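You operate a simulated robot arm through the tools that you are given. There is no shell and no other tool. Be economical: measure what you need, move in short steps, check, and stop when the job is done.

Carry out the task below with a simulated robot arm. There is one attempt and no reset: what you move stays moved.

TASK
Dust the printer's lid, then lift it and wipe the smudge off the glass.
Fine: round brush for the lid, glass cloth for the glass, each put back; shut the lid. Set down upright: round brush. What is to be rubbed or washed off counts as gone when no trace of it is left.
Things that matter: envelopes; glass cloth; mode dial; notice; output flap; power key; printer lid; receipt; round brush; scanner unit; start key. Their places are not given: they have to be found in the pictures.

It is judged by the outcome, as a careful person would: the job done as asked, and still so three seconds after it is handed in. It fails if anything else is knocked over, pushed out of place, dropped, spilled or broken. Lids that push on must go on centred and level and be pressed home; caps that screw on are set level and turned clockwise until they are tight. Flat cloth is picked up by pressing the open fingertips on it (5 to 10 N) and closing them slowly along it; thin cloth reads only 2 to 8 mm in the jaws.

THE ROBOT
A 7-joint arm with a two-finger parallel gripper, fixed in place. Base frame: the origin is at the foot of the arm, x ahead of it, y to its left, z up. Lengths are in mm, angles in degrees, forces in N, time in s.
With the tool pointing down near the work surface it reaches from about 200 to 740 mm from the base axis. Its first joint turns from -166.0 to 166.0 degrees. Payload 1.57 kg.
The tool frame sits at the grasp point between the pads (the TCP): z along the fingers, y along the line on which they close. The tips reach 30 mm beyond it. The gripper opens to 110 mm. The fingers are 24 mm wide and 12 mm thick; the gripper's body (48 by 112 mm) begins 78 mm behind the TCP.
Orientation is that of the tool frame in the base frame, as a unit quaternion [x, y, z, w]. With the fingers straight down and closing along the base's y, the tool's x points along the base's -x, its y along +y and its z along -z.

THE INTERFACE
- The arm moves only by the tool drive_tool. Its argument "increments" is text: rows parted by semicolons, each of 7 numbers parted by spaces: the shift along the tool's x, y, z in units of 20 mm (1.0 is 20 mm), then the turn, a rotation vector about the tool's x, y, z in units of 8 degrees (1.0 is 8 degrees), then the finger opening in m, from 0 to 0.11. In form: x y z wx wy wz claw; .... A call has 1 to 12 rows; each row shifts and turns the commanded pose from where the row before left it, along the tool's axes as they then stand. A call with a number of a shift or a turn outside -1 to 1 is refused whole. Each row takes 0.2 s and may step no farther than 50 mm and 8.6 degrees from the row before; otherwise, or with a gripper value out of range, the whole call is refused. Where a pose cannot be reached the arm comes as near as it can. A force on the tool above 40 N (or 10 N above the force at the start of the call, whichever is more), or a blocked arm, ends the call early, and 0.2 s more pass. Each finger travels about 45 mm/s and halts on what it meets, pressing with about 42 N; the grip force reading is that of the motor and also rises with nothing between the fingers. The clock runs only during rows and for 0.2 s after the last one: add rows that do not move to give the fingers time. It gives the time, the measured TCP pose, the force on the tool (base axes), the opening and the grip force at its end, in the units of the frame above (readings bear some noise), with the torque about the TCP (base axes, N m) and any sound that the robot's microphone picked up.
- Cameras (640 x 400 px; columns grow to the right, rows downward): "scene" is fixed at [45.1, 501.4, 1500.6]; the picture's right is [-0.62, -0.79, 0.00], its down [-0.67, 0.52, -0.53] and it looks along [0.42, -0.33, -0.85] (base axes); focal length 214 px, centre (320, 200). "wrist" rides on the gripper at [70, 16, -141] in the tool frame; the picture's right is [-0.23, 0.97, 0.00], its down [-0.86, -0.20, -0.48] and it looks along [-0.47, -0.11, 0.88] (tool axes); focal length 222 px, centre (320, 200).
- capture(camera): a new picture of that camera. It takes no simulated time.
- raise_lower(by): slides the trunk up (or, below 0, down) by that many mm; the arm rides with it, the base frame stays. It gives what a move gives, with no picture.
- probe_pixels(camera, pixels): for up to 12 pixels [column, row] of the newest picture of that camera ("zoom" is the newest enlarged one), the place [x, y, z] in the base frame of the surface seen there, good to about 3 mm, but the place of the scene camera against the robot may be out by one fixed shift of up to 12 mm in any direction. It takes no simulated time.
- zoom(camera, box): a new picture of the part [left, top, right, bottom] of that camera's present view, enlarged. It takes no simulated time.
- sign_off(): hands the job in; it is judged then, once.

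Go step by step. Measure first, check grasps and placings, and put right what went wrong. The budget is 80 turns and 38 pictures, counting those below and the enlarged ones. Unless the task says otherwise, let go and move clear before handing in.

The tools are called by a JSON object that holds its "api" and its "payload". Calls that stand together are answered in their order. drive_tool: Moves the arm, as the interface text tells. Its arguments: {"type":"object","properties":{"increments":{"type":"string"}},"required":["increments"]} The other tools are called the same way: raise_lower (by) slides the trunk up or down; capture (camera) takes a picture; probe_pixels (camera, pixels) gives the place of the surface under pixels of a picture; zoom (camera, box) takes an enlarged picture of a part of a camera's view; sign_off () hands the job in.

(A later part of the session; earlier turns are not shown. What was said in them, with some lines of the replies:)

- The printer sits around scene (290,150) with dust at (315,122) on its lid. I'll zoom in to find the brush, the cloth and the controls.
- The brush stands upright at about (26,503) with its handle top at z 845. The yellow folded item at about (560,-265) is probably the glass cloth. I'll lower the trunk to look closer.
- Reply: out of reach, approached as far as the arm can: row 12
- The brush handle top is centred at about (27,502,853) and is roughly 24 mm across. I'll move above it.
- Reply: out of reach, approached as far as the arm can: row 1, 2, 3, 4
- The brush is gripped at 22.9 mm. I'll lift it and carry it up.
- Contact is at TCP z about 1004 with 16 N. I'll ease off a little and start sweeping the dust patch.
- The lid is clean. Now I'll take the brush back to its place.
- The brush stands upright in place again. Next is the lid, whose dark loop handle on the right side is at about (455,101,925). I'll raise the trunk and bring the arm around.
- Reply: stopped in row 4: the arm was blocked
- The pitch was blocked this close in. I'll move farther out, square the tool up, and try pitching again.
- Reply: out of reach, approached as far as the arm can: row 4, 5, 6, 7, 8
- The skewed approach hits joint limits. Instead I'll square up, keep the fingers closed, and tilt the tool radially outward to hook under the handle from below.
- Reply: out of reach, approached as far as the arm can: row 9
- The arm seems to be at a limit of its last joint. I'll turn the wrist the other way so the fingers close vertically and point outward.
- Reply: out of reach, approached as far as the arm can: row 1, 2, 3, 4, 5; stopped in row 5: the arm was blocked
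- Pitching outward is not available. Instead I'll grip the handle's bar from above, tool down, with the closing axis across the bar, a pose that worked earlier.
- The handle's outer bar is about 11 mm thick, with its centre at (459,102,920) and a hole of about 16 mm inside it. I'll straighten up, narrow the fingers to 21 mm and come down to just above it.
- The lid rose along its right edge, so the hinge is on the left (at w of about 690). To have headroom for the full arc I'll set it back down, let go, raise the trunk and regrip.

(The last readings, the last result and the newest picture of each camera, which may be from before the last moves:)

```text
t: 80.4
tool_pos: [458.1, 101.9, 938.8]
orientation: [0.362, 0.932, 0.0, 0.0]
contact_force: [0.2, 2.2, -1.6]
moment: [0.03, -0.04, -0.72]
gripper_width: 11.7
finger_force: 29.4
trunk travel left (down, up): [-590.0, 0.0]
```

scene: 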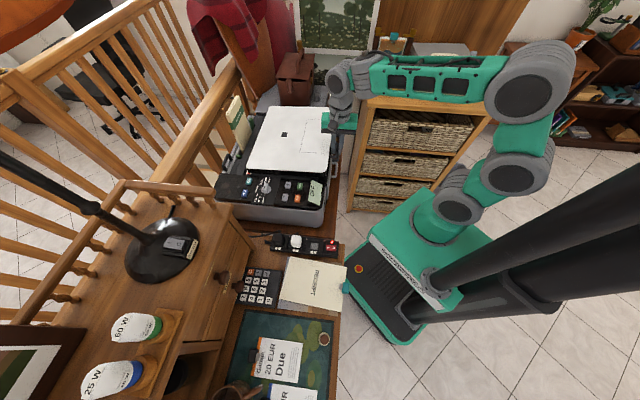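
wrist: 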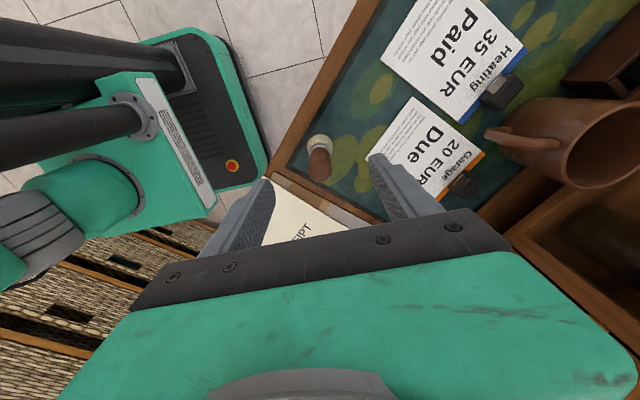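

{"api": "drive_tool", "payload": {"increments": "0 0.03 -0.956 0 0 0 0.005;0 0.09 -0.952 0 0 0 0.005;0 0.15 -0.945 0 0 0 0.005;0 0.209 -0.933 0 0 0 0.005;0 0.267 -0.918 0 0 0 0.005;0 0.324 -0.9 0 0 0 0.005;0 0 0 0 0 0 0.005"}}

```text
t: 82.0
tool_pos: [470.0, 114.0, 1055.5]
orientation: [0.364, 0.931, 0.0, 0.0]
contact_force: [-20.7, -24.5, 8.7]
moment: [-0.71, 0.28, -0.75]
gripper_width: 11.8
finger_force: 29.0
trunk travel left (down, up): [-590.0, 0.0]
```

The lid is following, and the readings fit a hinge slightly higher than I assumed. I'll correct the arc and continue.

{"api": "drive_tool", "payload": {"increments": "0 0.06 -0.58 0 0 0 0.005;0 0.06 -0.58 0 0 0 0.005;0 0.45 -0.965 0 0 0 0.005;0 0.49 -0.885 0 0 0 0.005;0 0 0 0 0 0 0.005"}}

```text
t: 83.2
tool_pos: [488.1, 132.0, 1113.0]
orientation: [0.363, 0.932, 0.002, 0.001]
contact_force: [4.6, -15.3, 3.6]
moment: [-0.55, -0.31, -0.74]
gripper_width: 11.7
finger_force: 29.1
trunk travel left (down, up): [-590.0, 0.0]
```

{"api": "drive_tool", "payload": {"increments": "-0.13 0.53 -0.85 0 0 0 0.005;-0.05 0.6 -0.81 0 0 0 0.005;-0.05 0.655 -0.775 0 0 0 0.005;-0.05 0.705 -0.725 0 0 0 0.005;0 0 0 0 0 0 0.005"}}

```text
t: 84.4
tool_pos: [521.4, 166.9, 1178.5]
orientation: [0.362, 0.932, 0.001, 0.001]
contact_force: [-20.6, -3.6, 17.1]
moment: [0.02, 0.57, -0.71]
gripper_width: 12.1
finger_force: 29.5
trunk travel left (down, up): [-590.0, 0.0]
```

A circle fit to the readings gives the hinge at w 718, z 950 with a radius of 334. I'll continue on that arc.

{"api": "drive_tool", "payload": {"increments": "0.08 0.57 -0.88 0 0 0 0.005;-0.02 0.715 -0.64 0 0 0 0.005;-0.02 0.75 -0.6 0 0 0 0.005;-0.02 0.785 -0.55 0 0 0 0.005;0 0 0 0 0 0 0.005"}}

```text
t: 85.6
tool_pos: [565.1, 208.1, 1227.4]
orientation: [0.362, 0.932, 0.0, 0.0]
contact_force: [4.8, -3.8, -4.2]
moment: [-0.16, -0.21, -0.71]
gripper_width: 12.4
finger_force: 29.5
trunk travel left (down, up): [-590.0, 0.0]
```

{"api": "drive_tool", "payload": {"increments": "0 0.815 -0.51 0 0 0 0.005;0 0.845 -0.46 0 0 0 0.005;0 0.87 -0.415 0 0 0 0.005;0 0 0 0 0 0 0.005"}}

```text
t: 86.6
tool_pos: [600.0, 244.4, 1255.5]
orientation: [0.363, 0.932, 0.001, -0.001]
contact_force: [19.7, -13.9, -10.8]
moment: [-0.58, -0.65, -0.74]
gripper_width: 12.1
finger_force: 29.1
trunk travel left (down, up): [-590.0, 0.0]
```

{"api": "drive_tool", "payload": {"increments": "-0.25 0.5 -0.2 0 0 0 0.005;-0.03 0.5 -0.2 0 0 0 0.005;-0.03 0.95 -0.32 0 0 0 0.005;0 0 0 0 0 0 0.005"}}

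```text
t: 87.6
tool_pos: [612.2, 256.1, 1262.8]
orientation: [0.362, 0.932, -0.001, 0.0]
contact_force: [-0.8, 5.1, -7.4]
moment: [0.29, 0.16, -0.7]
gripper_width: 12.0
finger_force: 28.5
out of reach, approached as far as the arm can: row 2, 3
trunk travel left (down, up): [-590.0, 0.0]
```

The lid is up about 70° and this is the arm's limit here. I'll loosen the fingers slightly, still caging the bar, to see whether it stays.

{"api": "drive_tool", "payload": {"increments": "0 0 0 0 0 0 0.016;0 0 0 0 0 0 0.022;0 0 0 0 0 0 0.022;0 0 0 0 0 0 0.022;0 0 0 0 0 0 0.022"}}

{"api": "capture", "payload": {"camera": "wrist"}}

```text
t: 88.8
tool_pos: [611.4, 255.7, 1262.2]
orientation: [0.362, 0.932, 0.0, 0.0]
contact_force: [0.1, 0.0, -0.9]
moment: [0.0, 0.0, 0.03]
gripper_width: 22.2
finger_force: 0.1
trunk travel left (down, up): [-590.0, 0.0]
```

```text
9 pictures are left
```

wrist: 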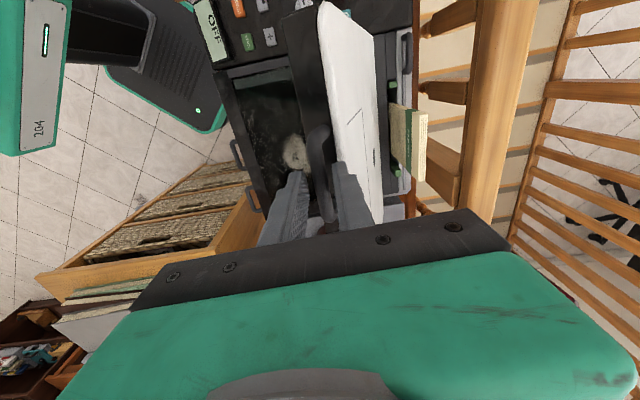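

{"api": "probe_pixels", "payload": {"camera": "wrist", "pixels": [[297, 152], [285, 150], [293, 136], [303, 168], [282, 165], [305, 145], [250, 110], [270, 190], [285, 80], [236, 85]]}}

{"api": "zoom", "payload": {"camera": "wrist", "box": [220, 60, 320, 220]}}

```text
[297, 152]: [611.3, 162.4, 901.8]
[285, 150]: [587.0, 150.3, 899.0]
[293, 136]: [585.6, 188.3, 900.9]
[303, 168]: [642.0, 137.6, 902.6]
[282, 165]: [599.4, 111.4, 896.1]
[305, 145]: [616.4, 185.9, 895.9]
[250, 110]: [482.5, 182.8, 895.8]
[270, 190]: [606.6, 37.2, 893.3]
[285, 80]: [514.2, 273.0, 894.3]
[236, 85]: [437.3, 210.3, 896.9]
```

```text
2.50 times, centred on (270, 140) of wrist
```

zoom: 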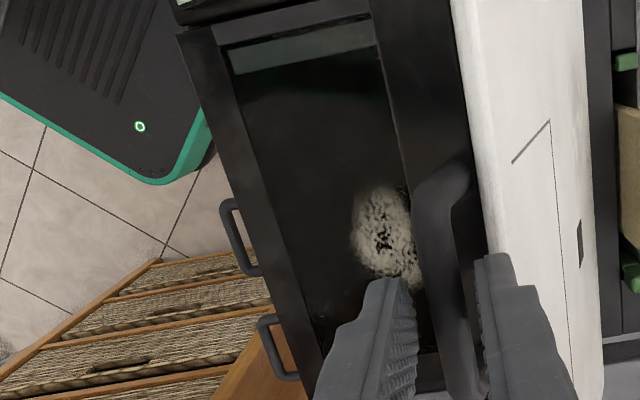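

The lid stays up on its own, and the smudge is visible at (297,152), around (611,162,900). I'll tilt the tool and push the lid further open before letting go.

{"api": "drive_tool", "payload": {"increments": "0 0 0 -0.75 0 0 0.022;0 0 0 -0.75 0 0 0.022;0 0 0 -0.75 0 0 0.022;0 0 0 -0.75 0 0 0.022;0 0 0 0 0 0 0.022"}}

```text
t: 90.0
tool_pos: [616.9, 256.8, 1269.6]
orientation: [0.355, 0.912, 0.193, 0.075]
contact_force: [0.4, -0.4, -0.3]
moment: [0.02, 0.0, 0.0]
gripper_width: 22.1
finger_force: 0.0
out of reach, approached as far as the arm can: row 4
trunk travel left (down, up): [-590.0, 0.0]
```

{"api": "drive_tool", "payload": {"increments": "0 0.7 0.25 0 0 0 0.022;0 0.7 0.25 0 0 0 0.022;0 0.7 0.25 0 0 0 0.022;0 0.7 0.25 0 0 0 0.022;0 0 0 0 0 0 0.022"}}

```text
t: 91.2
tool_pos: [656.6, 298.5, 1272.4]
orientation: [0.354, 0.912, 0.194, 0.075]
contact_force: [-4.3, -7.8, -6.3]
moment: [0.07, 0.04, -0.06]
gripper_width: 35.5
finger_force: 7.5
trunk travel left (down, up): [-590.0, 0.0]
```

{"api": "capture", "payload": {"camera": "scene"}}

```text
7 pictures are left
```

scene: 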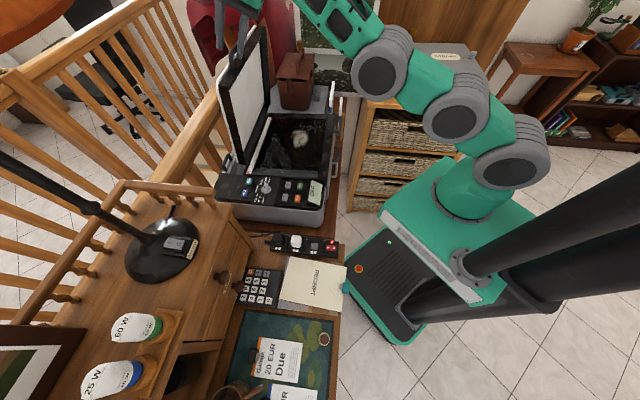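

{"api": "probe_pixels", "payload": {"camera": "scene", "pixels": [[300, 138], [292, 138], [308, 138], [300, 130], [300, 146], [240, 90], [265, 50], [270, 100], [258, 140], [388, 88], [379, 88], [330, 120]]}}

{"api": "drive_tool", "payload": {"increments": "0 0 -0.5 0 0 0 0.04;0 0 -0.7 0 0 0 0.05;0 -0.3 -0.7 0 0 0 0.05;0 -0.5 -0.7 0 0 0 0.05;0 -1 -0.5 0 0 0 0.05;0 -1 -0.3 0 0 0 0.05;0 -1 0 0 0 0 0.05;0 -1 0 0 0 0 0.05"}}

```text
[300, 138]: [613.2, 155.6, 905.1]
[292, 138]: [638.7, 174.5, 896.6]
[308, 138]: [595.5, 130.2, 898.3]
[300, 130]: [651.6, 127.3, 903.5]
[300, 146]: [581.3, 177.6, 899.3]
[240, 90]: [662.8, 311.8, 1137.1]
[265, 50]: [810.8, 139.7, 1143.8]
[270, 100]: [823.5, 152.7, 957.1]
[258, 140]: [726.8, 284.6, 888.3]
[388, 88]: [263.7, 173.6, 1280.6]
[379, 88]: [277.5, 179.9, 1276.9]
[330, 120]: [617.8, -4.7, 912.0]
```

```text
t: 93.0
tool_pos: [581.5, 214.8, 1297.8]
orientation: [0.355, 0.912, 0.193, 0.075]
contact_force: [0.7, 0.3, -0.4]
moment: [-0.02, 0.02, -0.03]
gripper_width: 49.9
finger_force: 0.1
trunk travel left (down, up): [-590.0, 0.0]
```

The lid stands open at roughly 82°. I'll back off, turn the wrist to square with the yellow cloth's narrow axis, and head for the shelf.

{"api": "drive_tool", "payload": {"increments": "-0.17 -0.92 -0.41 0 0 0 0.05;-0.17 -0.92 -0.41 0 0 0 0.05;-0.17 -0.92 -0.41 0 0 0 0.05;-0.17 -0.92 -0.41 0 0 0 0.05;-0.17 -0.92 -0.41 0 0 0 0.05;-0.17 -0.92 -0.41 0 0 0 0.05;-0.17 -0.92 -0.41 0 0 0 0.05;-0.17 -0.92 -0.41 0 0 0 0.05;-0.17 -0.92 -0.41 0 0 0 0.05;0 0 0 0 0 0 0.05"}}

{"api": "drive_tool", "payload": {"increments": "0 0 0 0.226 -0.191 0.9 0.07;0 0 0 0.226 -0.191 0.9 0.07;0 0 0 0.226 -0.191 0.9 0.07;0 0 0 0.226 -0.191 0.9 0.07;0 0 0 0.226 -0.191 0.9 0.07;0 0 0 0.226 -0.191 0.9 0.07;0 0 0 0.226 -0.191 0.9 0.07;0 0 0 0.226 -0.191 0.9 0.07;0 0 0 0.226 -0.191 0.9 0.07;0 0 0 0.226 -0.191 0.9 0.07;0 0 0 0.226 -0.191 0.9 0.07;0 0 0 0 0 0 0.07"}}

```text
t: 95.2
tool_pos: [478.6, 59.5, 1301.2]
orientation: [0.355, 0.911, 0.194, 0.076]
contact_force: [-0.1, -0.9, 0.2]
moment: [-0.02, 0.01, 0.03]
gripper_width: 50.6
finger_force: 0.1
out of reach, approached as far as the arm can: row 2
trunk travel left (down, up): [-590.0, 0.0]
```

```text
t: 97.8
tool_pos: [485.9, 58.6, 1301.9]
orientation: [0.859, 0.512, 0.014, 0.001]
contact_force: [0.0, -0.3, -0.8]
moment: [0.03, -0.01, -0.01]
gripper_width: 69.8
finger_force: 0.1
out of reach, approached as far as the arm can: row 11
trunk travel left (down, up): [-590.0, 0.0]
```

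{"api": "drive_tool", "payload": {"increments": "-1 0.92 0.7 0.115 -0.165 0 0.07;-1 0.92 0.7 0 0 0 0.07;-1 0.92 0.7 0 0 0 0.07;-1 0.92 0.7 0 0 0 0.07;-1 0.92 0.7 0 0 0 0.07;-1 0.92 0.7 0 0 0 0.07;-1 0.92 0.7 0 0 0 0.07;-1 0.92 0.7 0 0 0 0.07;-1 0.92 0.7 0 0 0 0.07;-1 0.92 0.7 0 0 0 0.07;-1 0.92 0.7 0 0 0 0.07;-1 0.92 0.7 0 0 0 0.07"}}

{"api": "zoom", "payload": {"camera": "wrist", "box": [220, 100, 420, 240]}}

```text
t: 100.4
tool_pos: [568.0, -256.2, 1133.4]
orientation: [0.859, 0.512, -0.001, 0.002]
contact_force: [0.3, 0.9, 0.3]
moment: [0.03, 0.04, 0.01]
gripper_width: 69.9
finger_force: 0.0
trunk travel left (down, up): [-590.0, 0.0]
```

```text
2.86 times, centred on (320, 170) of wrist
```

zoom: 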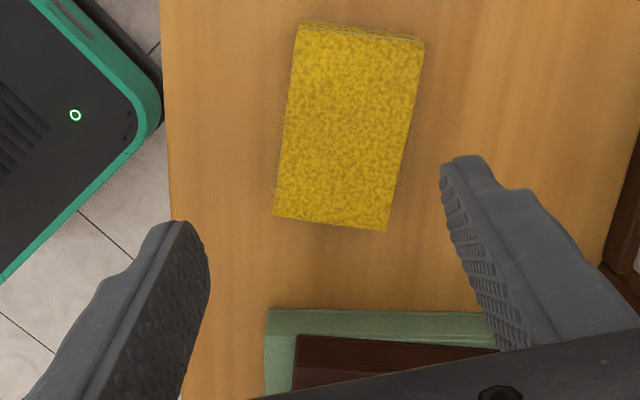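

{"api": "probe_pixels", "payload": {"camera": "zoom", "pixels": [[301, 36], [419, 48], [384, 224], [280, 209], [348, 130], [240, 130], [450, 100], [330, 250], [310, 325]]}}

```text
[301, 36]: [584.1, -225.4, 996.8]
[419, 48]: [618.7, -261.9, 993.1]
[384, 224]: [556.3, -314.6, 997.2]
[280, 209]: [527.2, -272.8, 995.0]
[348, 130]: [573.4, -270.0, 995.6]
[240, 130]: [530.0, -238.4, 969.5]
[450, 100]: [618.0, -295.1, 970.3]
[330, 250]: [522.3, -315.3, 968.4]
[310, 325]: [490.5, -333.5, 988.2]
```

The cloth is a folded block of about 50 × 74 × 26 mm, centred at (571,-268) with its top at z 995. I'll align with it, go down and pinch it with the tips about 11 mm above the shelf.

{"api": "drive_tool", "payload": {"increments": "0 0 0 0 0 0.86 0.08;0 0 0 0 0 0.86 0.08;0 0 0 0 0 0.86 0.08;-0.27 0.58 0.5 0 0 0 0.08;0 0 1 0 0 0 0.08;0 0 1 0 0 0 0.08;0 0 1 0 0 0 0.08;0 0 1 0 0 0 0.08;0 0 1 0 0 0 0.08;0 0 0.3 0 0 0 0.08;0 0 0 0 0 0 0.08"}}

```text
t: 102.8
tool_pos: [571.1, -268.9, 1018.3]
orientation: [0.937, 0.349, 0.001, 0.001]
contact_force: [-0.1, -0.8, -0.6]
moment: [-0.02, -0.02, 0.0]
gripper_width: 80.0
finger_force: 0.1
trunk travel left (down, up): [-590.0, 0.0]
```

{"api": "drive_tool", "payload": {"increments": "0 0 0.35 0 0 0 0.08;0 0 0 0 0 0 0.065;0 0 0 0 0 0 0.055;0 0 0 0 0 0 0.045;0 0 0 0 0 0 0.04;0 0 0 0 0 0 0.035;0 0 0 0 0 0 0.03;0 0 0 0 0 0 0.03;0 0 0 0 0 0 0.03"}}

```text
t: 104.8
tool_pos: [570.8, -268.5, 1012.2]
orientation: [0.937, 0.349, 0.001, 0.002]
contact_force: [-0.1, -0.1, 0.5]
moment: [-0.01, -0.01, 0.05]
gripper_width: 53.7
finger_force: 41.9
trunk travel left (down, up): [-590.0, 0.0]
```

Gripped at 53.7 mm. I'll lift and carry it over to the printer.

{"api": "drive_tool", "payload": {"increments": "0 0 -0.5 0 0 0 0.03;0 0 -1 0 0 0 0.03;0 0 -1 0 0 0 0.03;0 0 -1 0 0 0 0.03;0 0 -1 0 0 0 0.03;0 0 -1 0 0 0 0.03;0.975 -0.925 0 0 0 0 0.03;0.975 -0.925 0 0 0 0 0.03;0.975 -0.925 0 0 0 0 0.03;0.975 -0.925 0 0 0 0 0.03;0.975 -0.925 0 0 0 0 0.03;0.975 -0.925 0 0 0 0 0.03"}}

{"api": "drive_tool", "payload": {"increments": "0.975 -0.925 0 0 0 0 0.03;0.975 -0.925 0 0 0 0 0.03;0.975 -0.925 0 0 0 0 0.03;0.975 -0.925 0 0 0 0 0.03;0.975 -0.925 0 0 0 0 0.03;0.975 -0.925 0 0 0 0 0.03;0.975 -0.925 0 0 0 0 0.03;0.975 -0.925 0 0 0 0 0.03;0.975 -0.925 0 0 0 0 0.03;0.975 -0.925 0 0 0 0 0.03;0 0 0 0 0 0 0.03"}}

```text
t: 107.4
tool_pos: [585.7, -108.9, 1120.0]
orientation: [0.937, 0.349, -0.001, 0.001]
contact_force: [0.5, 0.1, -0.2]
moment: [0.0, 0.05, 0.01]
gripper_width: 29.9
finger_force: 0.0
trunk travel left (down, up): [-590.0, 0.0]
```

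```text
t: 109.8
tool_pos: [611.2, 160.0, 1121.1]
orientation: [0.937, 0.35, 0.002, 0.001]
contact_force: [-0.3, 0.1, -0.7]
moment: [-0.01, 0.01, -0.01]
gripper_width: 29.8
finger_force: 0.1
trunk travel left (down, up): [-590.0, 0.0]
```

The opening now reads 29.8 mm with no force, so the cloth slipped out. I need to find it.

{"api": "capture", "payload": {"camera": "scene"}}

```text
5 pictures are left
```

scene: 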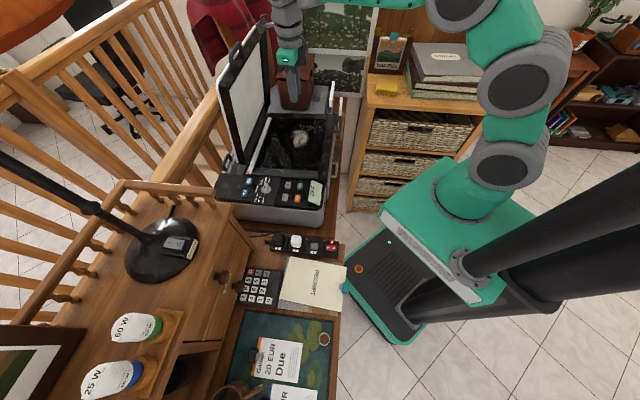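

{"api": "probe_pixels", "payload": {"camera": "scene", "pixels": [[386, 89], [378, 84], [394, 86], [392, 94], [377, 92], [386, 84], [386, 93], [380, 90]]}}

{"api": "zoom", "payload": {"camera": "scene", "box": [371, 76, 403, 102]}}

```text
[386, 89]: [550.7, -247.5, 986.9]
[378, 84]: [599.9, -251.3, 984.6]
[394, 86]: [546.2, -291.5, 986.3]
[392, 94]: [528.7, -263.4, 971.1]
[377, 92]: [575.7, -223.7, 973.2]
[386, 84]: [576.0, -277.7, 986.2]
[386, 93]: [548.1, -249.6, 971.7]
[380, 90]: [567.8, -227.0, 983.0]
```

```text
15.38 times, centred on (387, 89) of scene
```

zoom: 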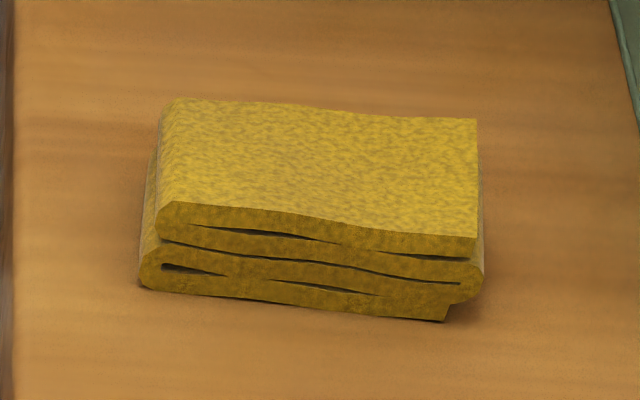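

The cloth is still at its place on the shelf, around (386,90). I'll go back and this time pick it up by pressing the fingertips on top and closing slowly.

{"api": "drive_tool", "payload": {"increments": "-0.975 0.925 0 0 0 0 0.04;-0.975 0.925 0 0 0 0 0.04;-0.975 0.925 0 0 0 0 0.04;-0.975 0.925 0 0 0 0 0.04;-0.975 0.925 0 0 0 0 0.04;-0.975 0.925 0 0 0 0 0.04;-0.975 0.925 0 0 0 0 0.04;-0.975 0.925 0 0 0 0 0.04;-0.975 0.925 0 0 0 0 0.04;-0.975 0.925 0 0 0 0 0.04;-0.975 0.925 0 0 0 0 0.04;-0.975 0.925 0 0 0 0 0.04"}}

{"api": "drive_tool", "payload": {"increments": "-0.975 0.925 0 0 0 0 0.04;-0.975 0.925 0 0 0 0 0.04;-0.975 0.925 0 0 0 0 0.04;-0.975 0.925 0 0 0 0 0.04;0 0 1 0 0 0 0.04;0 0 1 0 0 0 0.04;0 0 1 0 0 0 0.04;0 0 1 0 0 0 0.04;0 0 0.3 0 0 0 0.04;0 0 0 0 0 0 0.04"}}

{"api": "drive_tool", "payload": {"increments": "0 0 0.2 0 0 0 0.04;0 0 0.15 0 0 0 0.04;0 0 0.1 0 0 0 0.04;0 0 0.05 0 0 0 0.04;0 0 0 0 0 0 0.04"}}

```text
t: 112.4
tool_pos: [582.0, -163.5, 1120.6]
orientation: [0.937, 0.348, 0.0, 0.001]
contact_force: [-0.9, -0.3, 0.1]
moment: [0.03, 0.0, -0.03]
gripper_width: 40.0
finger_force: 0.0
trunk travel left (down, up): [-590.0, 0.0]
```

```text
t: 114.6
tool_pos: [570.7, -269.9, 1035.9]
orientation: [0.937, 0.35, 0.001, 0.002]
contact_force: [0.3, -0.4, 0.4]
moment: [-0.03, 0.01, 0.0]
gripper_width: 40.2
finger_force: 0.1
trunk travel left (down, up): [-590.0, 0.0]
```

```text
t: 115.8
tool_pos: [570.5, -268.6, 1026.8]
orientation: [0.937, 0.349, 0.0, 0.002]
contact_force: [0.3, 1.0, 0.4]
moment: [0.02, 0.02, -0.03]
gripper_width: 40.4
finger_force: 0.0
trunk travel left (down, up): [-590.0, 0.0]
```

{"api": "drive_tool", "payload": {"increments": "0 0 0.05 0 0 0 0.04;0 0 0.05 0 0 0 0.04;0 0 0.05 0 0 0 0.04;0 0 0 0 0 0 0.04"}}

{"api": "drive_tool", "payload": {"increments": "0 0 0.05 0 0 0 0.04;0 0 0 0 0 0 0.04"}}

```text
t: 116.8
tool_pos: [569.9, -269.0, 1025.1]
orientation: [0.937, 0.349, 0.003, 0.003]
contact_force: [1.1, 0.0, 21.9]
moment: [0.16, 0.16, -0.03]
gripper_width: 40.5
finger_force: 0.7
trunk travel left (down, up): [-590.0, 0.0]
```

```text
t: 117.4
tool_pos: [570.8, -270.4, 1024.8]
orientation: [0.937, 0.349, 0.002, 0.003]
contact_force: [2.5, -1.2, 35.4]
moment: [0.28, 0.22, 0.03]
gripper_width: 40.3
finger_force: 0.4
trunk travel left (down, up): [-590.0, 0.0]
```

{"api": "drive_tool", "payload": {"increments": "0 0 -0.1 0 0 0 0.04;0 0 0 0 0 0 0.037;0 0 0 0 0 0 0.033;0 0 0 0 0 0 0.029;0 0 0 0 0 0 0.025;0 0 0 0 0 0 0.021;0 0 0 0 0 0 0.017;0 0 0 0 0 0 0.013;0 0 0 0 0 0 0.009;0 0 0 0 0 0 0.005;0 0 0 0 0 0 0.0;0 0 0 0 0 0 0.0"}}

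```text
t: 120.0
tool_pos: [567.4, -265.7, 1024.8]
orientation: [0.937, 0.35, 0.0, 0.001]
contact_force: [-10.0, 11.5, 38.4]
moment: [0.19, -0.08, -0.05]
gripper_width: 9.1
finger_force: 12.3
trunk travel left (down, up): [-590.0, 0.0]
```

{"api": "drive_tool", "payload": {"increments": "0 0 -0.08 0 0 0 0;0 0 -0.02 0 0 0 0;0 0 0 0 0 0 0;0 0 0 0 0 0 0"}}

{"api": "drive_tool", "payload": {"increments": "0 0 -0.3 0 0 0 0;0 0 -0.4 0 0 0 0;0 0 -0.5 0 0 0 0;0 0 -0.8 0 0 0 0;0 0 0 0 0 0 0"}}

{"api": "capture", "payload": {"camera": "wrist"}}

```text
t: 121.0
tool_pos: [569.4, -268.6, 1025.5]
orientation: [0.937, 0.35, 0.0, 0.002]
contact_force: [-5.1, 6.4, 13.9]
moment: [0.15, 0.14, 0.01]
gripper_width: 0.0
finger_force: 21.7
trunk travel left (down, up): [-590.0, 0.0]
```

```text
t: 122.2
tool_pos: [571.7, -269.1, 1065.6]
orientation: [0.937, 0.349, 0.0, 0.001]
contact_force: [-0.7, 0.4, 0.1]
moment: [-0.03, -0.02, -0.02]
gripper_width: 0.0
finger_force: 21.5
trunk travel left (down, up): [-590.0, 0.0]
```

```text
3 pictures are left
```

wrist: 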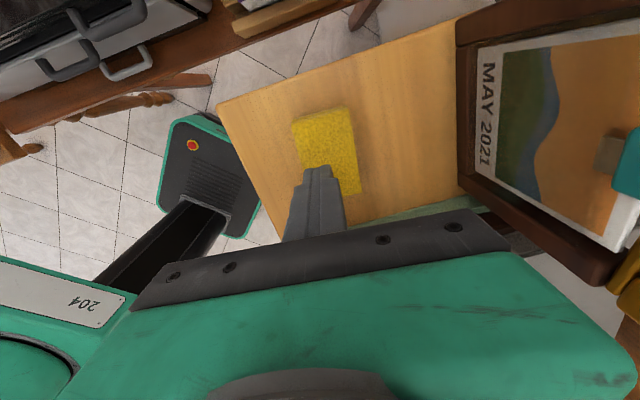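

It acts as a firm pad, so a top pinch does not work. I'll take it by the sides again, deeper this time, and lift slowly.

{"api": "probe_pixels", "payload": {"camera": "wrist", "pixels": [[294, 126], [343, 112], [356, 190], [349, 150], [325, 140], [280, 140]]}}

{"api": "drive_tool", "payload": {"increments": "0 0 0 0 0 0 0.04;0 0 0 0 0 0 0.08;0 0 0 0 0 0 0.085;0 0 0 0 0 0 0.085;0 0 0 0 0 0 0.085"}}

```text
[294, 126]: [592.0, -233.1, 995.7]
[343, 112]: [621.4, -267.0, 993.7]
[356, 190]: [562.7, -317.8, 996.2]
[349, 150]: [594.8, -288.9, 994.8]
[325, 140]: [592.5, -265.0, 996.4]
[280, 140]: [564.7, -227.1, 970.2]
```

```text
t: 123.4
tool_pos: [573.0, -269.7, 1065.5]
orientation: [0.937, 0.35, 0.001, 0.001]
contact_force: [-1.0, 0.1, -0.2]
moment: [0.0, -0.02, -0.01]
gripper_width: 84.7
finger_force: 0.0
trunk travel left (down, up): [-590.0, 0.0]
```

{"api": "drive_tool", "payload": {"increments": "0 0.37 0 0 0 0 0.085;0 0 1 0 0 0 0.085;0 0 1 0 0 0 0.085;0 0 0.8 0 0 0 0.085;0 0 0.23 0 0 0 0.085;0 0 0 0 0 0 0.07;0 0 0 0 0 0 0.058;0 0 0 0 0 0 0.05;0 0 0 0 0 0 0.04;0 0 0 0 0 0 0.03;0 0 0 0 0 0 0.02;0 0 0 0 0 0 0.01"}}

{"api": "drive_tool", "payload": {"increments": "0 0 0 0 0 0 0.0;0 0 0 0 0 0 0.0;0 0 -0.15 0 0 0 0.0;0 0 -0.25 0 0 0 0.0;0 0 -0.3 0 0 0 0.0;0 0 -0.3 0 0 0 0.0;0 0 -0.5 0 0 0 0.0;0 0 0 0 0 0 0.0"}}

```text
t: 126.0
tool_pos: [578.3, -274.9, 1004.6]
orientation: [0.937, 0.349, 0.0, 0.002]
contact_force: [0.2, 0.5, -0.3]
moment: [0.02, 0.02, 0.01]
gripper_width: 53.5
finger_force: 42.1
trunk travel left (down, up): [-590.0, 0.0]
```

```text
t: 127.8
tool_pos: [575.7, -274.4, 1034.8]
orientation: [0.937, 0.349, 0.0, 0.002]
contact_force: [0.4, -0.2, -0.2]
moment: [0.02, 0.0, -0.02]
gripper_width: 53.7
finger_force: 41.9
trunk travel left (down, up): [-590.0, 0.0]
```

It holds at 53.7 mm after a 30 mm lift. I'll carry it over to the glass.

{"api": "drive_tool", "payload": {"increments": "0 0 -0.5 0 0 0 0;0 0 -0.75 0 0 0 0;0 0 -0.75 0 0 0 0;0 0 -0.75 0 0 0 0;0 0 -0.75 0 0 0 0;0 0 -0.5 0 0 0 0;0.3 -0.3 0 0 0 0 0;0.6 -0.6 0 0 0 0 0;0.8 -0.78 0 0 0 0 0;0.8 -0.78 0 0 0 0 0;0.8 -0.78 0 0 0 0 0;0.8 -0.78 0 0 0 0 0"}}

{"api": "drive_tool", "payload": {"increments": "0.8 -0.78 0 0 0 0 0;0.8 -0.78 0 0 0 0 0;0.8 -0.78 0 0 0 0 0;0.8 -0.78 0 0 0 0 0;0.8 -0.78 0 0 0 0 0;0.8 -0.78 0 0 0 0 0;0.8 -0.78 0 0 0 0 0;0.8 -0.78 0 0 0 0 0;0.8 -0.78 0 0 0 0 0;0.8 -0.78 0 0 0 0 0;0.8 -0.78 0 0 0 0 0;0.8 -0.78 0 0 0 0 0"}}

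{"api": "drive_tool", "payload": {"increments": "0.8 -0.78 0 0 0 0 0;0.5 -0.5 0 0 0 0 0;0 0 0.8 0 0 0 0;0 0 1 0 0 0 0;0 0 1 0 0 0 0;0 0 1 0 0 0 0;0 0 1 0 0 0 0;0 0 1 0 0 0 0;0 0 1 0 0 0 0;0 0 0.7 0 0 0 0;0 0 0.5 0 0 0 0;0 0 0 0 0 0 0"}}

```text
t: 130.4
tool_pos: [585.1, -157.6, 1115.4]
orientation: [0.937, 0.349, 0.0, 0.001]
contact_force: [0.2, 0.5, -0.1]
moment: [0.02, 0.01, 0.0]
gripper_width: 53.7
finger_force: 42.0
trunk travel left (down, up): [-590.0, 0.0]
```

```text
t: 133.0
tool_pos: [609.3, 107.3, 1113.4]
orientation: [0.937, 0.35, 0.0, 0.002]
contact_force: [0.3, -0.2, 0.2]
moment: [0.0, -0.01, -0.03]
gripper_width: 53.5
finger_force: 42.2
trunk travel left (down, up): [-590.0, 0.0]
```

```text
t: 135.6
tool_pos: [611.0, 141.6, 954.5]
orientation: [0.937, 0.349, 0.001, 0.001]
contact_force: [0.0, -0.2, -0.5]
moment: [-0.01, 0.0, 0.0]
gripper_width: 53.8
finger_force: 41.6
trunk travel left (down, up): [-590.0, 0.0]
```

{"api": "drive_tool", "payload": {"increments": "0.66 -0.6 0 0 0 0 0;0 0 0.3 0 0 0 0;0 0 0.2 0 0 0 0;0 0 0.1 0 0 0 0;0 0 0.05 0 0 0 0;0 0 0 0 0 0 0"}}

{"api": "drive_tool", "payload": {"increments": "0 0 0.06 0 0 0 0;0 0 0.06 0 0 0 0;0 0 0 0 0 0 0"}}

```text
t: 137.1
tool_pos: [614.7, 162.4, 945.6]
orientation: [0.937, 0.349, 0.006, 0.001]
contact_force: [0.8, 1.3, 10.8]
moment: [-0.18, 0.33, 0.02]
gripper_width: 53.7
finger_force: 42.2
trunk travel left (down, up): [-590.0, 0.0]
stopped in row 6: the force on the tool passed its limit at 40 N (the readings are from after the stop); the commanded pose is now the measured one
```

```text
t: 137.9
tool_pos: [616.8, 161.9, 945.2]
orientation: [0.937, 0.349, 0.008, 0.001]
contact_force: [0.4, 2.1, 28.8]
moment: [0.06, 0.39, 0.0]
gripper_width: 53.6
finger_force: 42.2
trunk travel left (down, up): [-590.0, 0.0]
```

On the glass with 29 N. I'll ease off a little and wipe back and forth over the smudge.

{"api": "drive_tool", "payload": {"increments": "0 0 -0.06 0 0 0 0;0 0.9 0 0 0 0 0;0 0.9 0 0 0 0 0;0 0.9 0 0 0 0 0;1 0 0 0 0 0 0;0 -0.9 0 0 0 0 0;0 -0.9 0 0 0 0 0;0 -0.9 0 0 0 0 0;0 -0.9 0 0 0 0 0;0 -0.9 0 0 0 0 0;0 -0.9 0 0 0 0 0"}}

{"api": "drive_tool", "payload": {"increments": "-1 0 0 0 0 0 0;-1 0 0 0 0 0 0;0 0.9 0 0 0 0 0;0 0.9 0 0 0 0 0;0 0.9 0 0 0 0 0;0 0.9 0 0 0 0 0;0 0.9 0 0 0 0 0;0 0.9 0 0 0 0 0;1 0 0 0 0 0 0"}}

{"api": "drive_tool", "payload": {"increments": "0 -0.9 0 0 0 0 0;0 -0.9 0 0 0 0 0;0 -0.9 0 0 0 0 0;0 -0.9 0 0 0 0 0;0 -0.9 0 0 0 0 0;0 -0.9 0 0 0 0 0;0 0 0 0 0 0 0"}}

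```text
t: 140.3
tool_pos: [593.8, 217.5, 943.4]
orientation: [0.937, 0.35, 0.005, 0.001]
contact_force: [2.5, -1.6, 14.0]
moment: [0.09, -0.21, -0.11]
gripper_width: 53.5
finger_force: 41.9
trunk travel left (down, up): [-590.0, 0.0]
```

```text
t: 141.4
tool_pos: [592.9, 158.9, 945.8]
orientation: [0.937, 0.349, 0.008, 0.002]
contact_force: [2.7, 0.0, 11.1]
moment: [-0.17, 0.32, 0.15]
gripper_width: 53.3
finger_force: 41.9
trunk travel left (down, up): [-590.0, 0.0]
stopped in row 5: the force on the tool passed its limit at 40 N (the readings are from after the stop); the commanded pose is now the measured one
```

```text
t: 143.0
tool_pos: [520.6, 242.5, 945.0]
orientation: [0.937, 0.349, 0.008, 0.0]
contact_force: [7.4, -4.0, 25.5]
moment: [-0.09, -0.19, 0.0]
gripper_width: 53.5
finger_force: 42.4
trunk travel left (down, up): [-590.0, 0.0]
```

{"api": "drive_tool", "payload": {"increments": "0 0.9 -0.03 0 0 0 0;0 0.9 0 0 0 0 0;0 0.9 0 0 0 0 0;0 0.9 -0.03 0 0 0 0;0 0.9 0 0 0 0 0;0 0.9 -0.02 0 0 0 0;0 0.9 0 0 0 0 0;0 0.9 0 0 0 0 0;0 0.9 0 0 0 0 0;0 0.9 0 0 0 0 0"}}

{"api": "drive_tool", "payload": {"increments": "1 0 0 0 0 0 0;0 -0.9 0 0 0 0 0;0 -0.9 0 0 0 0 0;0 -0.9 0 0 0 0 0;0 -0.9 0 0 0 0 0;0 -0.9 0 0 0 0 0;0 -0.9 0 0 0 0 0;0 0 -0.5 0 0 0 0;0 0 -1 0 0 0 0;0 0 -1 0 0 0 0;0 0 -1 0 0 0 0;0 0 -1 0 0 0 0"}}

{"api": "drive_tool", "payload": {"increments": "-1 0 -1 0 0 0 0;-1 0 -1 0 0 0 0;-1 0 -1 0 0 0 0;-1 0 -1 0 0 0 0;-1 0 0 0 0 0 0;-1 0.5 0 0 0 0 0;-1 0.9 0 0 0 0 0;-1 0.9 0 0 0 0 0;-1 0.9 0 0 0 0 0;-1 0.9 0 0 0 0 0;-0.8 0.8 0 0 0 0 0;0 0 0 0 0 0 0"}}

{"api": "zoom", "payload": {"camera": "scene", "box": [230, 80, 350, 190]}}

```text
t: 145.2
tool_pos: [639.4, 105.6, 945.2]
orientation: [0.937, 0.349, 0.005, 0.001]
contact_force: [0.3, 0.5, 1.7]
moment: [0.03, -0.06, -0.01]
gripper_width: 53.5
finger_force: 41.7
trunk travel left (down, up): [-590.0, 0.0]
```

```text
t: 147.8
tool_pos: [582.2, 200.5, 1034.5]
orientation: [0.937, 0.349, 0.006, 0.001]
contact_force: [-0.5, 0.2, 0.0]
moment: [0.0, 0.01, -0.03]
gripper_width: 53.5
finger_force: 41.7
trunk travel left (down, up): [-590.0, 0.0]
```

```text
t: 150.4
tool_pos: [482.0, -13.5, 1114.1]
orientation: [0.937, 0.35, 0.004, 0.001]
contact_force: [-0.2, -0.2, -0.2]
moment: [-0.02, 0.01, 0.01]
gripper_width: 53.8
finger_force: 41.7
trunk travel left (down, up): [-590.0, 0.0]
```

```text
3.64 times, centred on (290, 135) of scene
```

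zoom: 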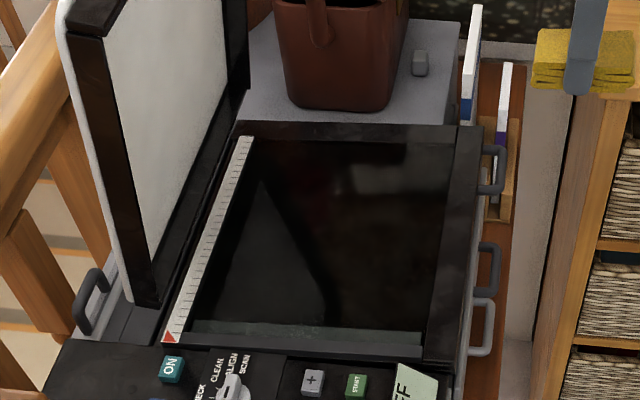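

The smudge looks gone, but there is a faint haze at zoom (380,178), where the force had dropped to under 2 N. I'll wipe that area again and then look.

{"api": "drive_tool", "payload": {"increments": "0.977 0 0 0 0 0 0;0.977 0 0 0 0 0 0;0.977 0 0 0 0 0 0;0.977 0 0 0 0 0 0;0.977 0 0 0 0 0 0;0.977 0 0 0 0 0 0;0.977 0 0 0 0 0 0;0.977 0 0 0 0 0 0;0.977 0 0 0 0 0 0;0.977 0 0 0 0 0 0;0 0 0 0 0 0 0"}}

{"api": "drive_tool", "payload": {"increments": "0 0 1 0 0 0 0;0 0 1 0 0 0 0;0 0 1 0 0 0 0;0 0 1 0 0 0 0;0 0 1 0 0 0 0;0 0 1 0 0 0 0;0 0 1 0 0 0 0;0 0 1 0 0 0 0;0 0 0.15 0 0 0 0;0 0 0 0 0 0 0"}}

{"api": "drive_tool", "payload": {"increments": "0 0 0.18 0 0 0 0;0 0 0.12 0 0 0 0;0 0 0.06 0 0 0 0;0 0.9 0 0 0 0 0;0 0.9 0 0 0 0 0;-1 0 0 0 0 0 0;0 -0.9 0 0 0 0 0;0 -0.9 0 0 0 0 0;0 -0.9 0 0 0 0 0;1 0 0 0 0 0 0;0 0.9 0 0 0 0 0;0 0.9 0 0 0 0 0"}}

{"api": "drive_tool", "payload": {"increments": "0 0.9 0 0 0 0 0;1 0 0 0 0 0 0;0 -0.9 0 0 0 0 0;0 -0.9 0 0 0 0 0;0 -0.9 0 0 0 0 0;0 -0.9 0 0 0 0 0;0 0 -0.5 0 0 0 0;0 0 -1 0 0 0 0;0 0 -1 0 0 0 0;0 0 -1 0 0 0 0;0 0 -1 0 0 0 0;0 0 -1 0 0 0 0"}}

{"api": "drive_tool", "payload": {"increments": "-1 0 -1 0 0 0 0;-1 0 -1 0 0 0 0;-1 0 -1 0 0 0 0;-1 0 -0.5 0 0 0 0;-1 0 0 0 0 0 0;-1 0 0 0 0 0 0;-1 0 0 0 0 0 0;-1 0 0 0 0 0 0;-1 0 0 0 0 0 0;-1 0.5 0 0 0 0 0;-1 0.5 0 0 0 0 0;0 0 0 0 0 0 0"}}

{"api": "zoom", "payload": {"camera": "scene", "box": [270, 110, 330, 165]}}

```text
t: 152.8
tool_pos: [630.3, 113.3, 1115.3]
orientation: [0.937, 0.349, 0.005, 0.001]
contact_force: [-0.4, 0.8, -0.4]
moment: [-0.03, 0.02, 0.01]
gripper_width: 53.9
finger_force: 41.8
trunk travel left (down, up): [-590.0, 0.0]
```

```text
t: 155.0
tool_pos: [631.2, 114.5, 952.5]
orientation: [0.937, 0.351, 0.004, 0.0]
contact_force: [-0.3, 0.6, 0.3]
moment: [0.0, 0.0, 0.05]
gripper_width: 53.6
finger_force: 41.6
trunk travel left (down, up): [-590.0, 0.0]
```

```text
t: 157.6
tool_pos: [642.2, 100.1, 944.7]
orientation: [0.936, 0.351, 0.005, 0.001]
contact_force: [-0.2, 2.1, 5.6]
moment: [0.25, -0.06, 0.08]
gripper_width: 53.4
finger_force: 41.9
trunk travel left (down, up): [-590.0, 0.0]
```

```text
t: 160.2
tool_pos: [620.9, 154.3, 1055.0]
orientation: [0.937, 0.349, 0.005, 0.001]
contact_force: [0.4, 0.4, -0.4]
moment: [-0.03, 0.02, 0.01]
gripper_width: 53.5
finger_force: 41.4
trunk travel left (down, up): [-590.0, 0.0]
```

```text
t: 162.8
tool_pos: [466.2, -5.6, 1123.3]
orientation: [0.937, 0.35, 0.005, 0.001]
contact_force: [-0.3, 0.0, 0.0]
moment: [-0.04, 0.02, -0.04]
gripper_width: 53.7
finger_force: 41.5
trunk travel left (down, up): [-590.0, 0.0]
```

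```text
7.27 times, centred on (300, 138) of scene
```

zoom: 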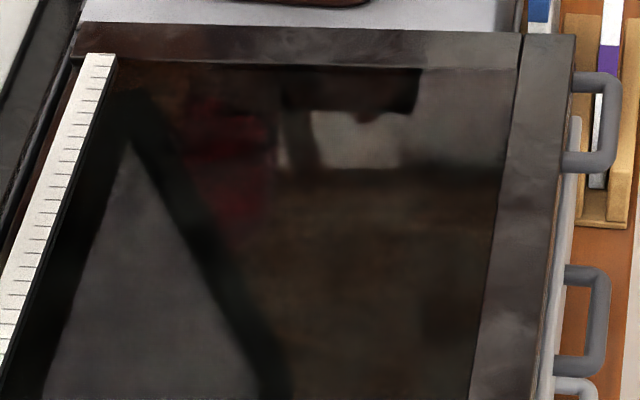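

The glass is clean, and what looked like haze is a reflection. Now I'll put the cloth back on the shelf at (571,-268).

{"api": "drive_tool", "payload": {"increments": "-0.331 0.955 0 0 0 0 0;-0.331 0.955 0 0 0 0 0;-0.331 0.955 0 0 0 0 0;-0.331 0.955 0 0 0 0 0;-0.331 0.955 0 0 0 0 0;-0.331 0.955 0 0 0 0 0;-0.331 0.955 0 0 0 0 0;-0.331 0.955 0 0 0 0 0;-0.331 0.955 0 0 0 0 0;-0.331 0.955 0 0 0 0 0;-0.331 0.955 0 0 0 0 0;-0.331 0.955 0 0 0 0 0"}}

{"api": "drive_tool", "payload": {"increments": "-0.331 0.955 0 0 0 0 0;-0.331 0.955 0 0 0 0 0;0 0 1 0 0 0 0;0 0 1 0 0 0 0;0 0 1 0 0 0 0;0 0 1 0 0 0 0;0 0 1 0 0 0 0;0 0 0 0 0 0 0"}}

{"api": "drive_tool", "payload": {"increments": "0 0 0.3 0 0 0 0;0 0 0.2 0 0 0 0;0 0 0.15 0 0 0 0;0 0 0.1 0 0 0 0;0 0 0.05 0 0 0 0;0 0 0 0 0 0 0"}}

```text
t: 165.4
tool_pos: [557.5, -231.0, 1123.6]
orientation: [0.937, 0.349, 0.005, 0.001]
contact_force: [0.2, 0.2, -0.1]
moment: [-0.01, -0.01, -0.01]
gripper_width: 53.5
finger_force: 41.6
trunk travel left (down, up): [-590.0, 0.0]
```

```text
t: 167.2
tool_pos: [575.1, -267.5, 1023.3]
orientation: [0.937, 0.35, 0.005, 0.001]
contact_force: [0.3, 0.4, -0.6]
moment: [-0.02, 0.02, -0.02]
gripper_width: 53.3
finger_force: 41.4
trunk travel left (down, up): [-590.0, 0.0]
```

```text
t: 168.6
tool_pos: [574.2, -266.7, 1008.3]
orientation: [0.937, 0.349, 0.006, 0.001]
contact_force: [-0.7, 0.1, -0.8]
moment: [0.03, 0.02, 0.03]
gripper_width: 53.7
finger_force: 42.0
trunk travel left (down, up): [-590.0, 0.0]
5 turns are left
```

The cloth is just above its place. I'll lower the last few mm, release, then go back to the lid-side pose.

{"api": "drive_tool", "payload": {"increments": "0 0 0.1 0 0 0 0;0 0 0.08 0 0 0 0;0 0 0 0 0 0 0.055;0 0 0 0 0 0 0.065;0 0 0 0 0 0 0.085;0 0 0 0 0 0 0.085;0 0 -0.5 0 0 0 0.085;0 0 -1 0 0 0 0.085;0 0 -1 0 0 0 0.085;0 0 -1 0 0 0 0.085;0 0 -1 0 0 0 0.085;0 0 -0.5 0 0 0 0.085"}}

{"api": "drive_tool", "payload": {"increments": "0.453 -0.953 -0.5 0 0 0 0.06;0.453 -0.953 -0.5 0 0 0 0.06;0.453 -0.953 -0.5 0 0 0 0.06;0.453 -0.953 -0.5 0 0 0 0.06;0.453 -0.953 -0.5 0 0 0 0.06;0.453 -0.953 -0.5 0 0 0 0.06;0.453 -0.953 -0.5 0 0 0 0.06;0.453 -0.953 -0.5 0 0 0 0.06;0.453 -0.953 -0.5 0 0 0 0.06;0.453 -0.953 -0.5 0 0 0 0.06;0.453 -0.953 -0.5 0 0 0 0.06;0.453 -0.953 -0.5 0 0 0 0.06"}}

{"api": "drive_tool", "payload": {"increments": "0.453 -0.953 -0.5 0 0 0 0.05;0.453 -0.953 -0.5 0 0 0 0.05;0.453 -0.953 -0.5 0 0 0 0.05;0.453 -0.953 -0.5 0 0 0 0.05;0 0 0 -0.166 0.192 -0.9135 0.05;0 0 0 -0.166 0.192 -0.9135 0.05;0 0 0 -0.166 0.192 -0.9135 0.05;0 0 0 -0.166 0.192 -0.9135 0.05;0 0 0 -0.166 0.192 -0.9135 0.05;0 0 0 -0.166 0.192 -0.9135 0.05;0 0 0 -0.166 0.192 -0.9135 0.05"}}

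{"api": "drive_tool", "payload": {"increments": "0 0 0 -0.166 0.192 -0.9135 0.05;0 0 0 -0.166 0.192 -0.9135 0.05;0 0 0 -0.166 0.192 -0.9135 0.05;0 0 0 -0.166 0.192 -0.9135 0.05;0 0 0 -0.166 0.192 -0.9135 0.05;0 0 0 -0.166 0.192 -0.9135 0.05;0 0 0 0 0 0 0.05"}}

```text
t: 171.2
tool_pos: [573.0, -267.5, 1104.7]
orientation: [0.937, 0.35, 0.005, 0.001]
contact_force: [0.1, -0.2, -0.6]
moment: [0.02, 0.02, 0.02]
gripper_width: 85.2
finger_force: 0.0
trunk travel left (down, up): [-590.0, 0.0]
```

```text
t: 173.8
tool_pos: [505.6, -21.1, 1225.0]
orientation: [0.937, 0.35, 0.004, 0.002]
contact_force: [0.1, 1.2, -0.1]
moment: [-0.02, -0.01, 0.01]
gripper_width: 60.1
finger_force: 0.0
trunk travel left (down, up): [-590.0, 0.0]
```

```text
t: 176.2
tool_pos: [480.9, 57.9, 1263.9]
orientation: [0.686, 0.717, 0.117, 0.046]
contact_force: [0.5, -0.6, 0.3]
moment: [0.02, 0.01, -0.01]
gripper_width: 50.1
finger_force: 0.0
trunk travel left (down, up): [-590.0, 0.0]
```

```text
t: 177.8
tool_pos: [480.9, 57.8, 1265.1]
orientation: [0.354, 0.912, 0.194, 0.076]
contact_force: [-0.9, -0.3, -0.1]
moment: [0.01, 0.0, 0.03]
gripper_width: 50.4
finger_force: 0.1
trunk travel left (down, up): [-590.0, 0.0]
4 turns are left
```

I'm in the tilted pose again. I'll re-enter around the handle bar by reversing the earlier exit path, grip it, and start pulling the lid down.

{"api": "drive_tool", "payload": {"increments": "0.163 0.905 0.225 0 0 0 0.05;0.163 0.905 0.225 0 0 0 0.05;0.163 0.905 0.225 0 0 0 0.05;0.163 0.905 0.225 0 0 0 0.05;0.163 0.905 0.225 0 0 0 0.05;0.163 0.905 0.225 0 0 0 0.05;0.163 0.905 0.225 0 0 0 0.05;0.163 0.905 0.225 0 0 0 0.05;0.163 0.905 0.225 0 0 0 0.05;0.163 0.905 0.225 0 0 0 0.05"}}

{"api": "drive_tool", "payload": {"increments": "0 1 0.31 0 0 0 0.05;0 1 0.31 0 0 0 0.05;0 1 0.31 0 0 0 0.05;0 1 0.31 0 0 0 0.05;0 0 0 0 0 0 0.05;0 0 0.5 0 0 0 0.05;0 0 0.5 0 0 0 0.05;0 0 0.5 0 0 0 0.05;0 0 0.5 0 0 0 0.05;0 0 0.2 0 0 0 0.05;0 0 0 0 0 0 0.05"}}

{"api": "drive_tool", "payload": {"increments": "0 0 0 0 0 0 0.035;0 0 0 0 0 0 0.02;0 0 0 0 0 0 0.01;0 0 0 0 0 0 0.005;0 0 0 0 0 0 0.005;0 0 0 0 0 0 0.005"}}

{"api": "drive_tool", "payload": {"increments": "0 -0.95 -0.15 0 0 0 0.005;0 -0.95 -0.15 0 0 0 0.005;0 -0.95 -0.15 0 0 0 0.005;0 0 0 0 0 0 0.005"}}

```text
t: 180.0
tool_pos: [582.8, 215.1, 1297.6]
orientation: [0.354, 0.912, 0.193, 0.075]
contact_force: [-0.4, -0.4, 0.6]
moment: [-0.03, -0.01, 0.02]
gripper_width: 50.0
finger_force: 0.1
trunk travel left (down, up): [-590.0, 0.0]
```

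```text
t: 182.4
tool_pos: [638.6, 278.8, 1260.5]
orientation: [0.355, 0.912, 0.193, 0.075]
contact_force: [-0.3, -0.4, 0.2]
moment: [0.0, 0.01, -0.04]
gripper_width: 50.2
finger_force: 0.2
out of reach, approached as far as the arm can: row 4
trunk travel left (down, up): [-590.0, 0.0]
```

```text
t: 183.8
tool_pos: [640.0, 278.1, 1260.4]
orientation: [0.355, 0.912, 0.193, 0.075]
contact_force: [-0.3, 1.9, 1.6]
moment: [0.19, 0.21, -0.69]
gripper_width: 11.9
finger_force: 29.4
trunk travel left (down, up): [-590.0, 0.0]
```

```text
t: 184.8
tool_pos: [600.4, 239.5, 1243.0]
orientation: [0.354, 0.913, 0.19, 0.074]
contact_force: [-7.7, 11.0, -9.2]
moment: [0.66, 0.7, -0.38]
gripper_width: 12.2
finger_force: 29.3
trunk travel left (down, up): [-590.0, 0.0]
3 turns are left
```

The bar is gripped and the lid follows. I'll shift the grip nearer the fingertips, then bring the lid down along the known arc while straightening the tool.

{"api": "drive_tool", "payload": {"increments": "0 0 0 0 0 0 0.016;0 0 0 0 0 0 0.022;0 -0.03 -0.2 0 0 0 0.022;0 0 -0.25 0 0 0 0.022;0 0 0 0 0 0 0.016;0 0 0 0 0 0 0.01;0 0 0 0 0 0 0.005;0 0 0 0 0 0 0.005"}}

{"api": "drive_tool", "payload": {"increments": "0.026 -0.946 0.022 0.375 0 0 0.005;0.026 -0.94 0.132 0.375 0 0 0.005;0.026 -0.91 0.246 0.375 0 0 0.005;0.026 -0.885 0.348 0.375 0 0 0.005;0.026 -0.841 0.445 0.375 0 0 0.005;0.026 -0.78 0.55 0.375 0 0 0.005;0.026 -0.715 0.629 0.375 0 0 0.005;0.026 -0.643 0.717 0.375 0 0 0.005;0 0 0 0 0 0 0.005"}}

{"api": "drive_tool", "payload": {"increments": "0.026 -0.605 0.785 0 0 0 0.005;0.026 -0.55 0.82 0 0 0 0.005;0.026 -0.51 0.85 0 0 0 0.005;0.026 -0.45 0.88 0 0 0 0.005;0.026 -0.405 0.905 0 0 0 0.005;0.026 -0.345 0.93 0 0 0 0.005;0 0 0 0 0 0 0.005"}}

{"api": "drive_tool", "payload": {"increments": "0.026 -0.29 0.945 0 0 0 0.005;0.026 -0.235 0.96 0 0 0 0.005;0.026 -0.18 0.975 0 0 0 0.005;0 -0.115 0.985 0 0 0 0.005;0 -0.06 0.985 0 0 0 0.005;0 0 0.6 0 0 0 0.005;0 0 0 0 0 0 0.005"}}

```text
t: 186.6
tool_pos: [599.7, 235.6, 1252.5]
orientation: [0.354, 0.912, 0.194, 0.075]
contact_force: [-0.1, 0.8, 0.3]
moment: [0.21, 0.19, -0.7]
gripper_width: 12.5
finger_force: 29.9
trunk travel left (down, up): [-590.0, 0.0]
```

```text
t: 188.6
tool_pos: [515.7, 150.4, 1160.7]
orientation: [0.363, 0.932, -0.001, 0.001]
contact_force: [-5.6, 8.6, -4.1]
moment: [0.11, 0.06, -0.69]
gripper_width: 12.0
finger_force: 28.8
trunk travel left (down, up): [-590.0, 0.0]
```

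```text
t: 190.2
tool_pos: [477.9, 109.1, 1057.5]
orientation: [0.363, 0.932, 0.0, 0.001]
contact_force: [2.1, 2.1, -1.4]
moment: [-0.02, -0.13, -0.67]
gripper_width: 11.9
finger_force: 28.9
trunk travel left (down, up): [-590.0, 0.0]
```

```text
t: 191.8
tool_pos: [463.8, 97.4, 948.1]
orientation: [0.363, 0.932, -0.001, 0.0]
contact_force: [8.1, -4.3, -0.1]
moment: [-0.15, -0.19, -0.73]
gripper_width: 11.7
finger_force: 29.6
trunk travel left (down, up): [-590.0, 0.0]
2 turns are left
```

The lid is almost down (z 948, closed at about 938). I'll press it home, release, lift straight out and move clear.

{"api": "drive_tool", "payload": {"increments": "0 0 0.25 0 0 0 0.005;0 0 0.2 0 0 0 0.005;0 0 0.1 0 0 0 0.005;0 0 0.05 0 0 0 0.005;0 0 0.05 0 0 0 0.005;0 0 0 0 0 0 0.005"}}

{"api": "drive_tool", "payload": {"increments": "0 0 0 0 0 0 0.012;0 0 0 0 0 0 0.017;0 0 0 0 0 0 0.021;0 0 0 0 0 0 0.021;0 0 -0.3 0 0 0 0.021;0 0 -0.5 0 0 0 0.021;0 0 -1 0 0 0 0.021;0 0 -1 0 0 0 0.021;0 0 -1 0 0 0 0.021;0 0 -1 0 0 0 0.021;0 0 0 0 0 0 0.021"}}

{"api": "drive_tool", "payload": {"increments": "0 -1 -0.5 0 0 0 0.021;0 -1 -0.5 0 0 0 0.021;0 -1 -0.5 0 0 0 0.021;0 -1 -0.5 0 0 0 0.021;0 0 0 0 0 0 0.021"}}

{"api": "capture", "payload": {"camera": "scene"}}

```text
t: 193.2
tool_pos: [461.3, 99.0, 935.4]
orientation: [0.361, 0.932, 0.0, 0.0]
contact_force: [0.4, 12.8, -0.1]
moment: [0.47, 0.28, -0.7]
gripper_width: 11.8
finger_force: 29.3
trunk travel left (down, up): [-590.0, 0.0]
```

```text
t: 195.6
tool_pos: [462.5, 98.8, 1033.0]
orientation: [0.362, 0.932, 0.0, 0.0]
contact_force: [-0.7, 0.2, -0.3]
moment: [-0.01, -0.01, 0.02]
gripper_width: 21.0
finger_force: 0.0
trunk travel left (down, up): [-590.0, 0.0]
```

```text
t: 196.8
tool_pos: [407.5, 40.8, 1071.0]
orientation: [0.362, 0.932, -0.001, 0.0]
contact_force: [0.6, -0.7, -0.2]
moment: [0.0, -0.03, 0.0]
gripper_width: 21.0
finger_force: 0.1
trunk travel left (down, up): [-590.0, 0.0]
```

```text
0 pictures are left
1 turns are left
```

scene: 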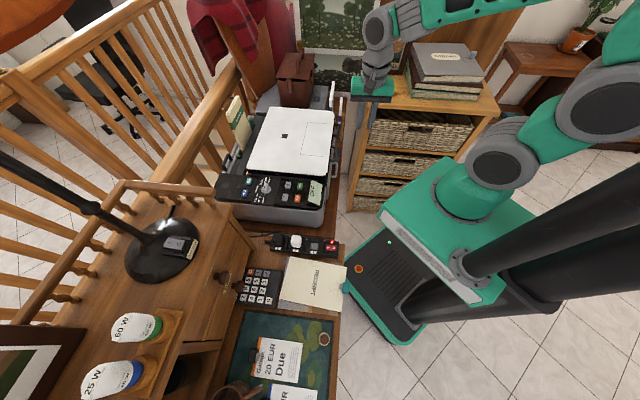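

The scene picture shows the lid down at (290,140), the yellow cloth's spot hidden behind the gripper, and the brush at (322,341). I'll press once on the lid's free edge to be sure it's home, move clear and hand in.

Job done: lid dusted, glass wiped, brush and cloth put back, lid shut.

{"api": "drive_tool", "payload": {"increments": "0 1 0 0 0 0 0;0 1 0 0 0 0 0;0 1 0 0 0 0 0;0 1 0 0 0 0 0;0 1 0 0 0 0 0;0 1 0 0 0 0 0;0 1 0 0 0 0 0;0 0 1 0 0 0 0;0 0 1 0 0 0 0;0 0 1 0 0 0 0;0 0 1 0 0 0 0;0 0 0.6 0 0 0 0"}}

{"api": "drive_tool", "payload": {"increments": "0 0 0.15 0 0 0 0;0 0 0.1 0 0 0 0;0 0 0.1 0 0 0 0;0 0 0.07 0 0 0 0;0 0 0.05 0 0 0 0;0 0 0 0 0 0 0"}}

{"api": "drive_tool", "payload": {"increments": "0 0 -0.5 0 0 0 0;0 0 -1 0 0 0 0;0 0 -1 0 0 0 0;0 0 -1 0 0 0 0;0 0 -1 0 0 0 0;0 -1 0 0 0 0 0;0 -1 0 0 0 0 0;0 -1 0 0 0 0 0;0 -1 0 0 0 0 0;0 -1 0 0 0 0 0;0 -1 0 0 0 0 0;0 0 0 0 0 0 0"}}

{"api": "sign_off", "payload": {}}

```text
t: 199.4
tool_pos: [503.2, 141.3, 979.0]
orientation: [0.363, 0.932, 0.0, 0.0]
contact_force: [-0.1, -0.6, 0.2]
moment: [-0.06, 0.0, 0.03]
gripper_width: 0.1
finger_force: 21.3
trunk travel left (down, up): [-590.0, 0.0]
```

```text
t: 200.8
tool_pos: [502.9, 142.5, 970.7]
orientation: [0.363, 0.932, -0.001, 0.0]
contact_force: [0.8, -0.7, 0.4]
moment: [-0.03, -0.02, -0.04]
gripper_width: 0.0
finger_force: 21.4
trunk travel left (down, up): [-590.0, 0.0]
```

```text
t: 203.4
tool_pos: [422.5, 51.4, 1061.1]
orientation: [0.362, 0.932, -0.002, 0.0]
contact_force: [0.0, 0.2, 0.8]
moment: [0.01, -0.02, -0.03]
gripper_width: 0.0
finger_force: 21.1
trunk travel left (down, up): [-590.0, 0.0]
```

```text
The job is handed in.
```

The job is handed in: I dusted the lid, wiped the smudge off the glass, put the brush back upright, returned the cloth to its shelf and shut the lid. Two points are less certain:

- **Lid fully shut:** I lowered it by its handle to the height where it sat closed at the start. My last press on its top reached z 970.7 without touching it, so that press added nothing. The final picture shows the lid down.
- **Cloth position:** I released it within about 2 mm of where I first measured it, but the gripper hid that spot in the final picture. On my first try the cloth slipped out of the grip, but it stayed on the shelf.
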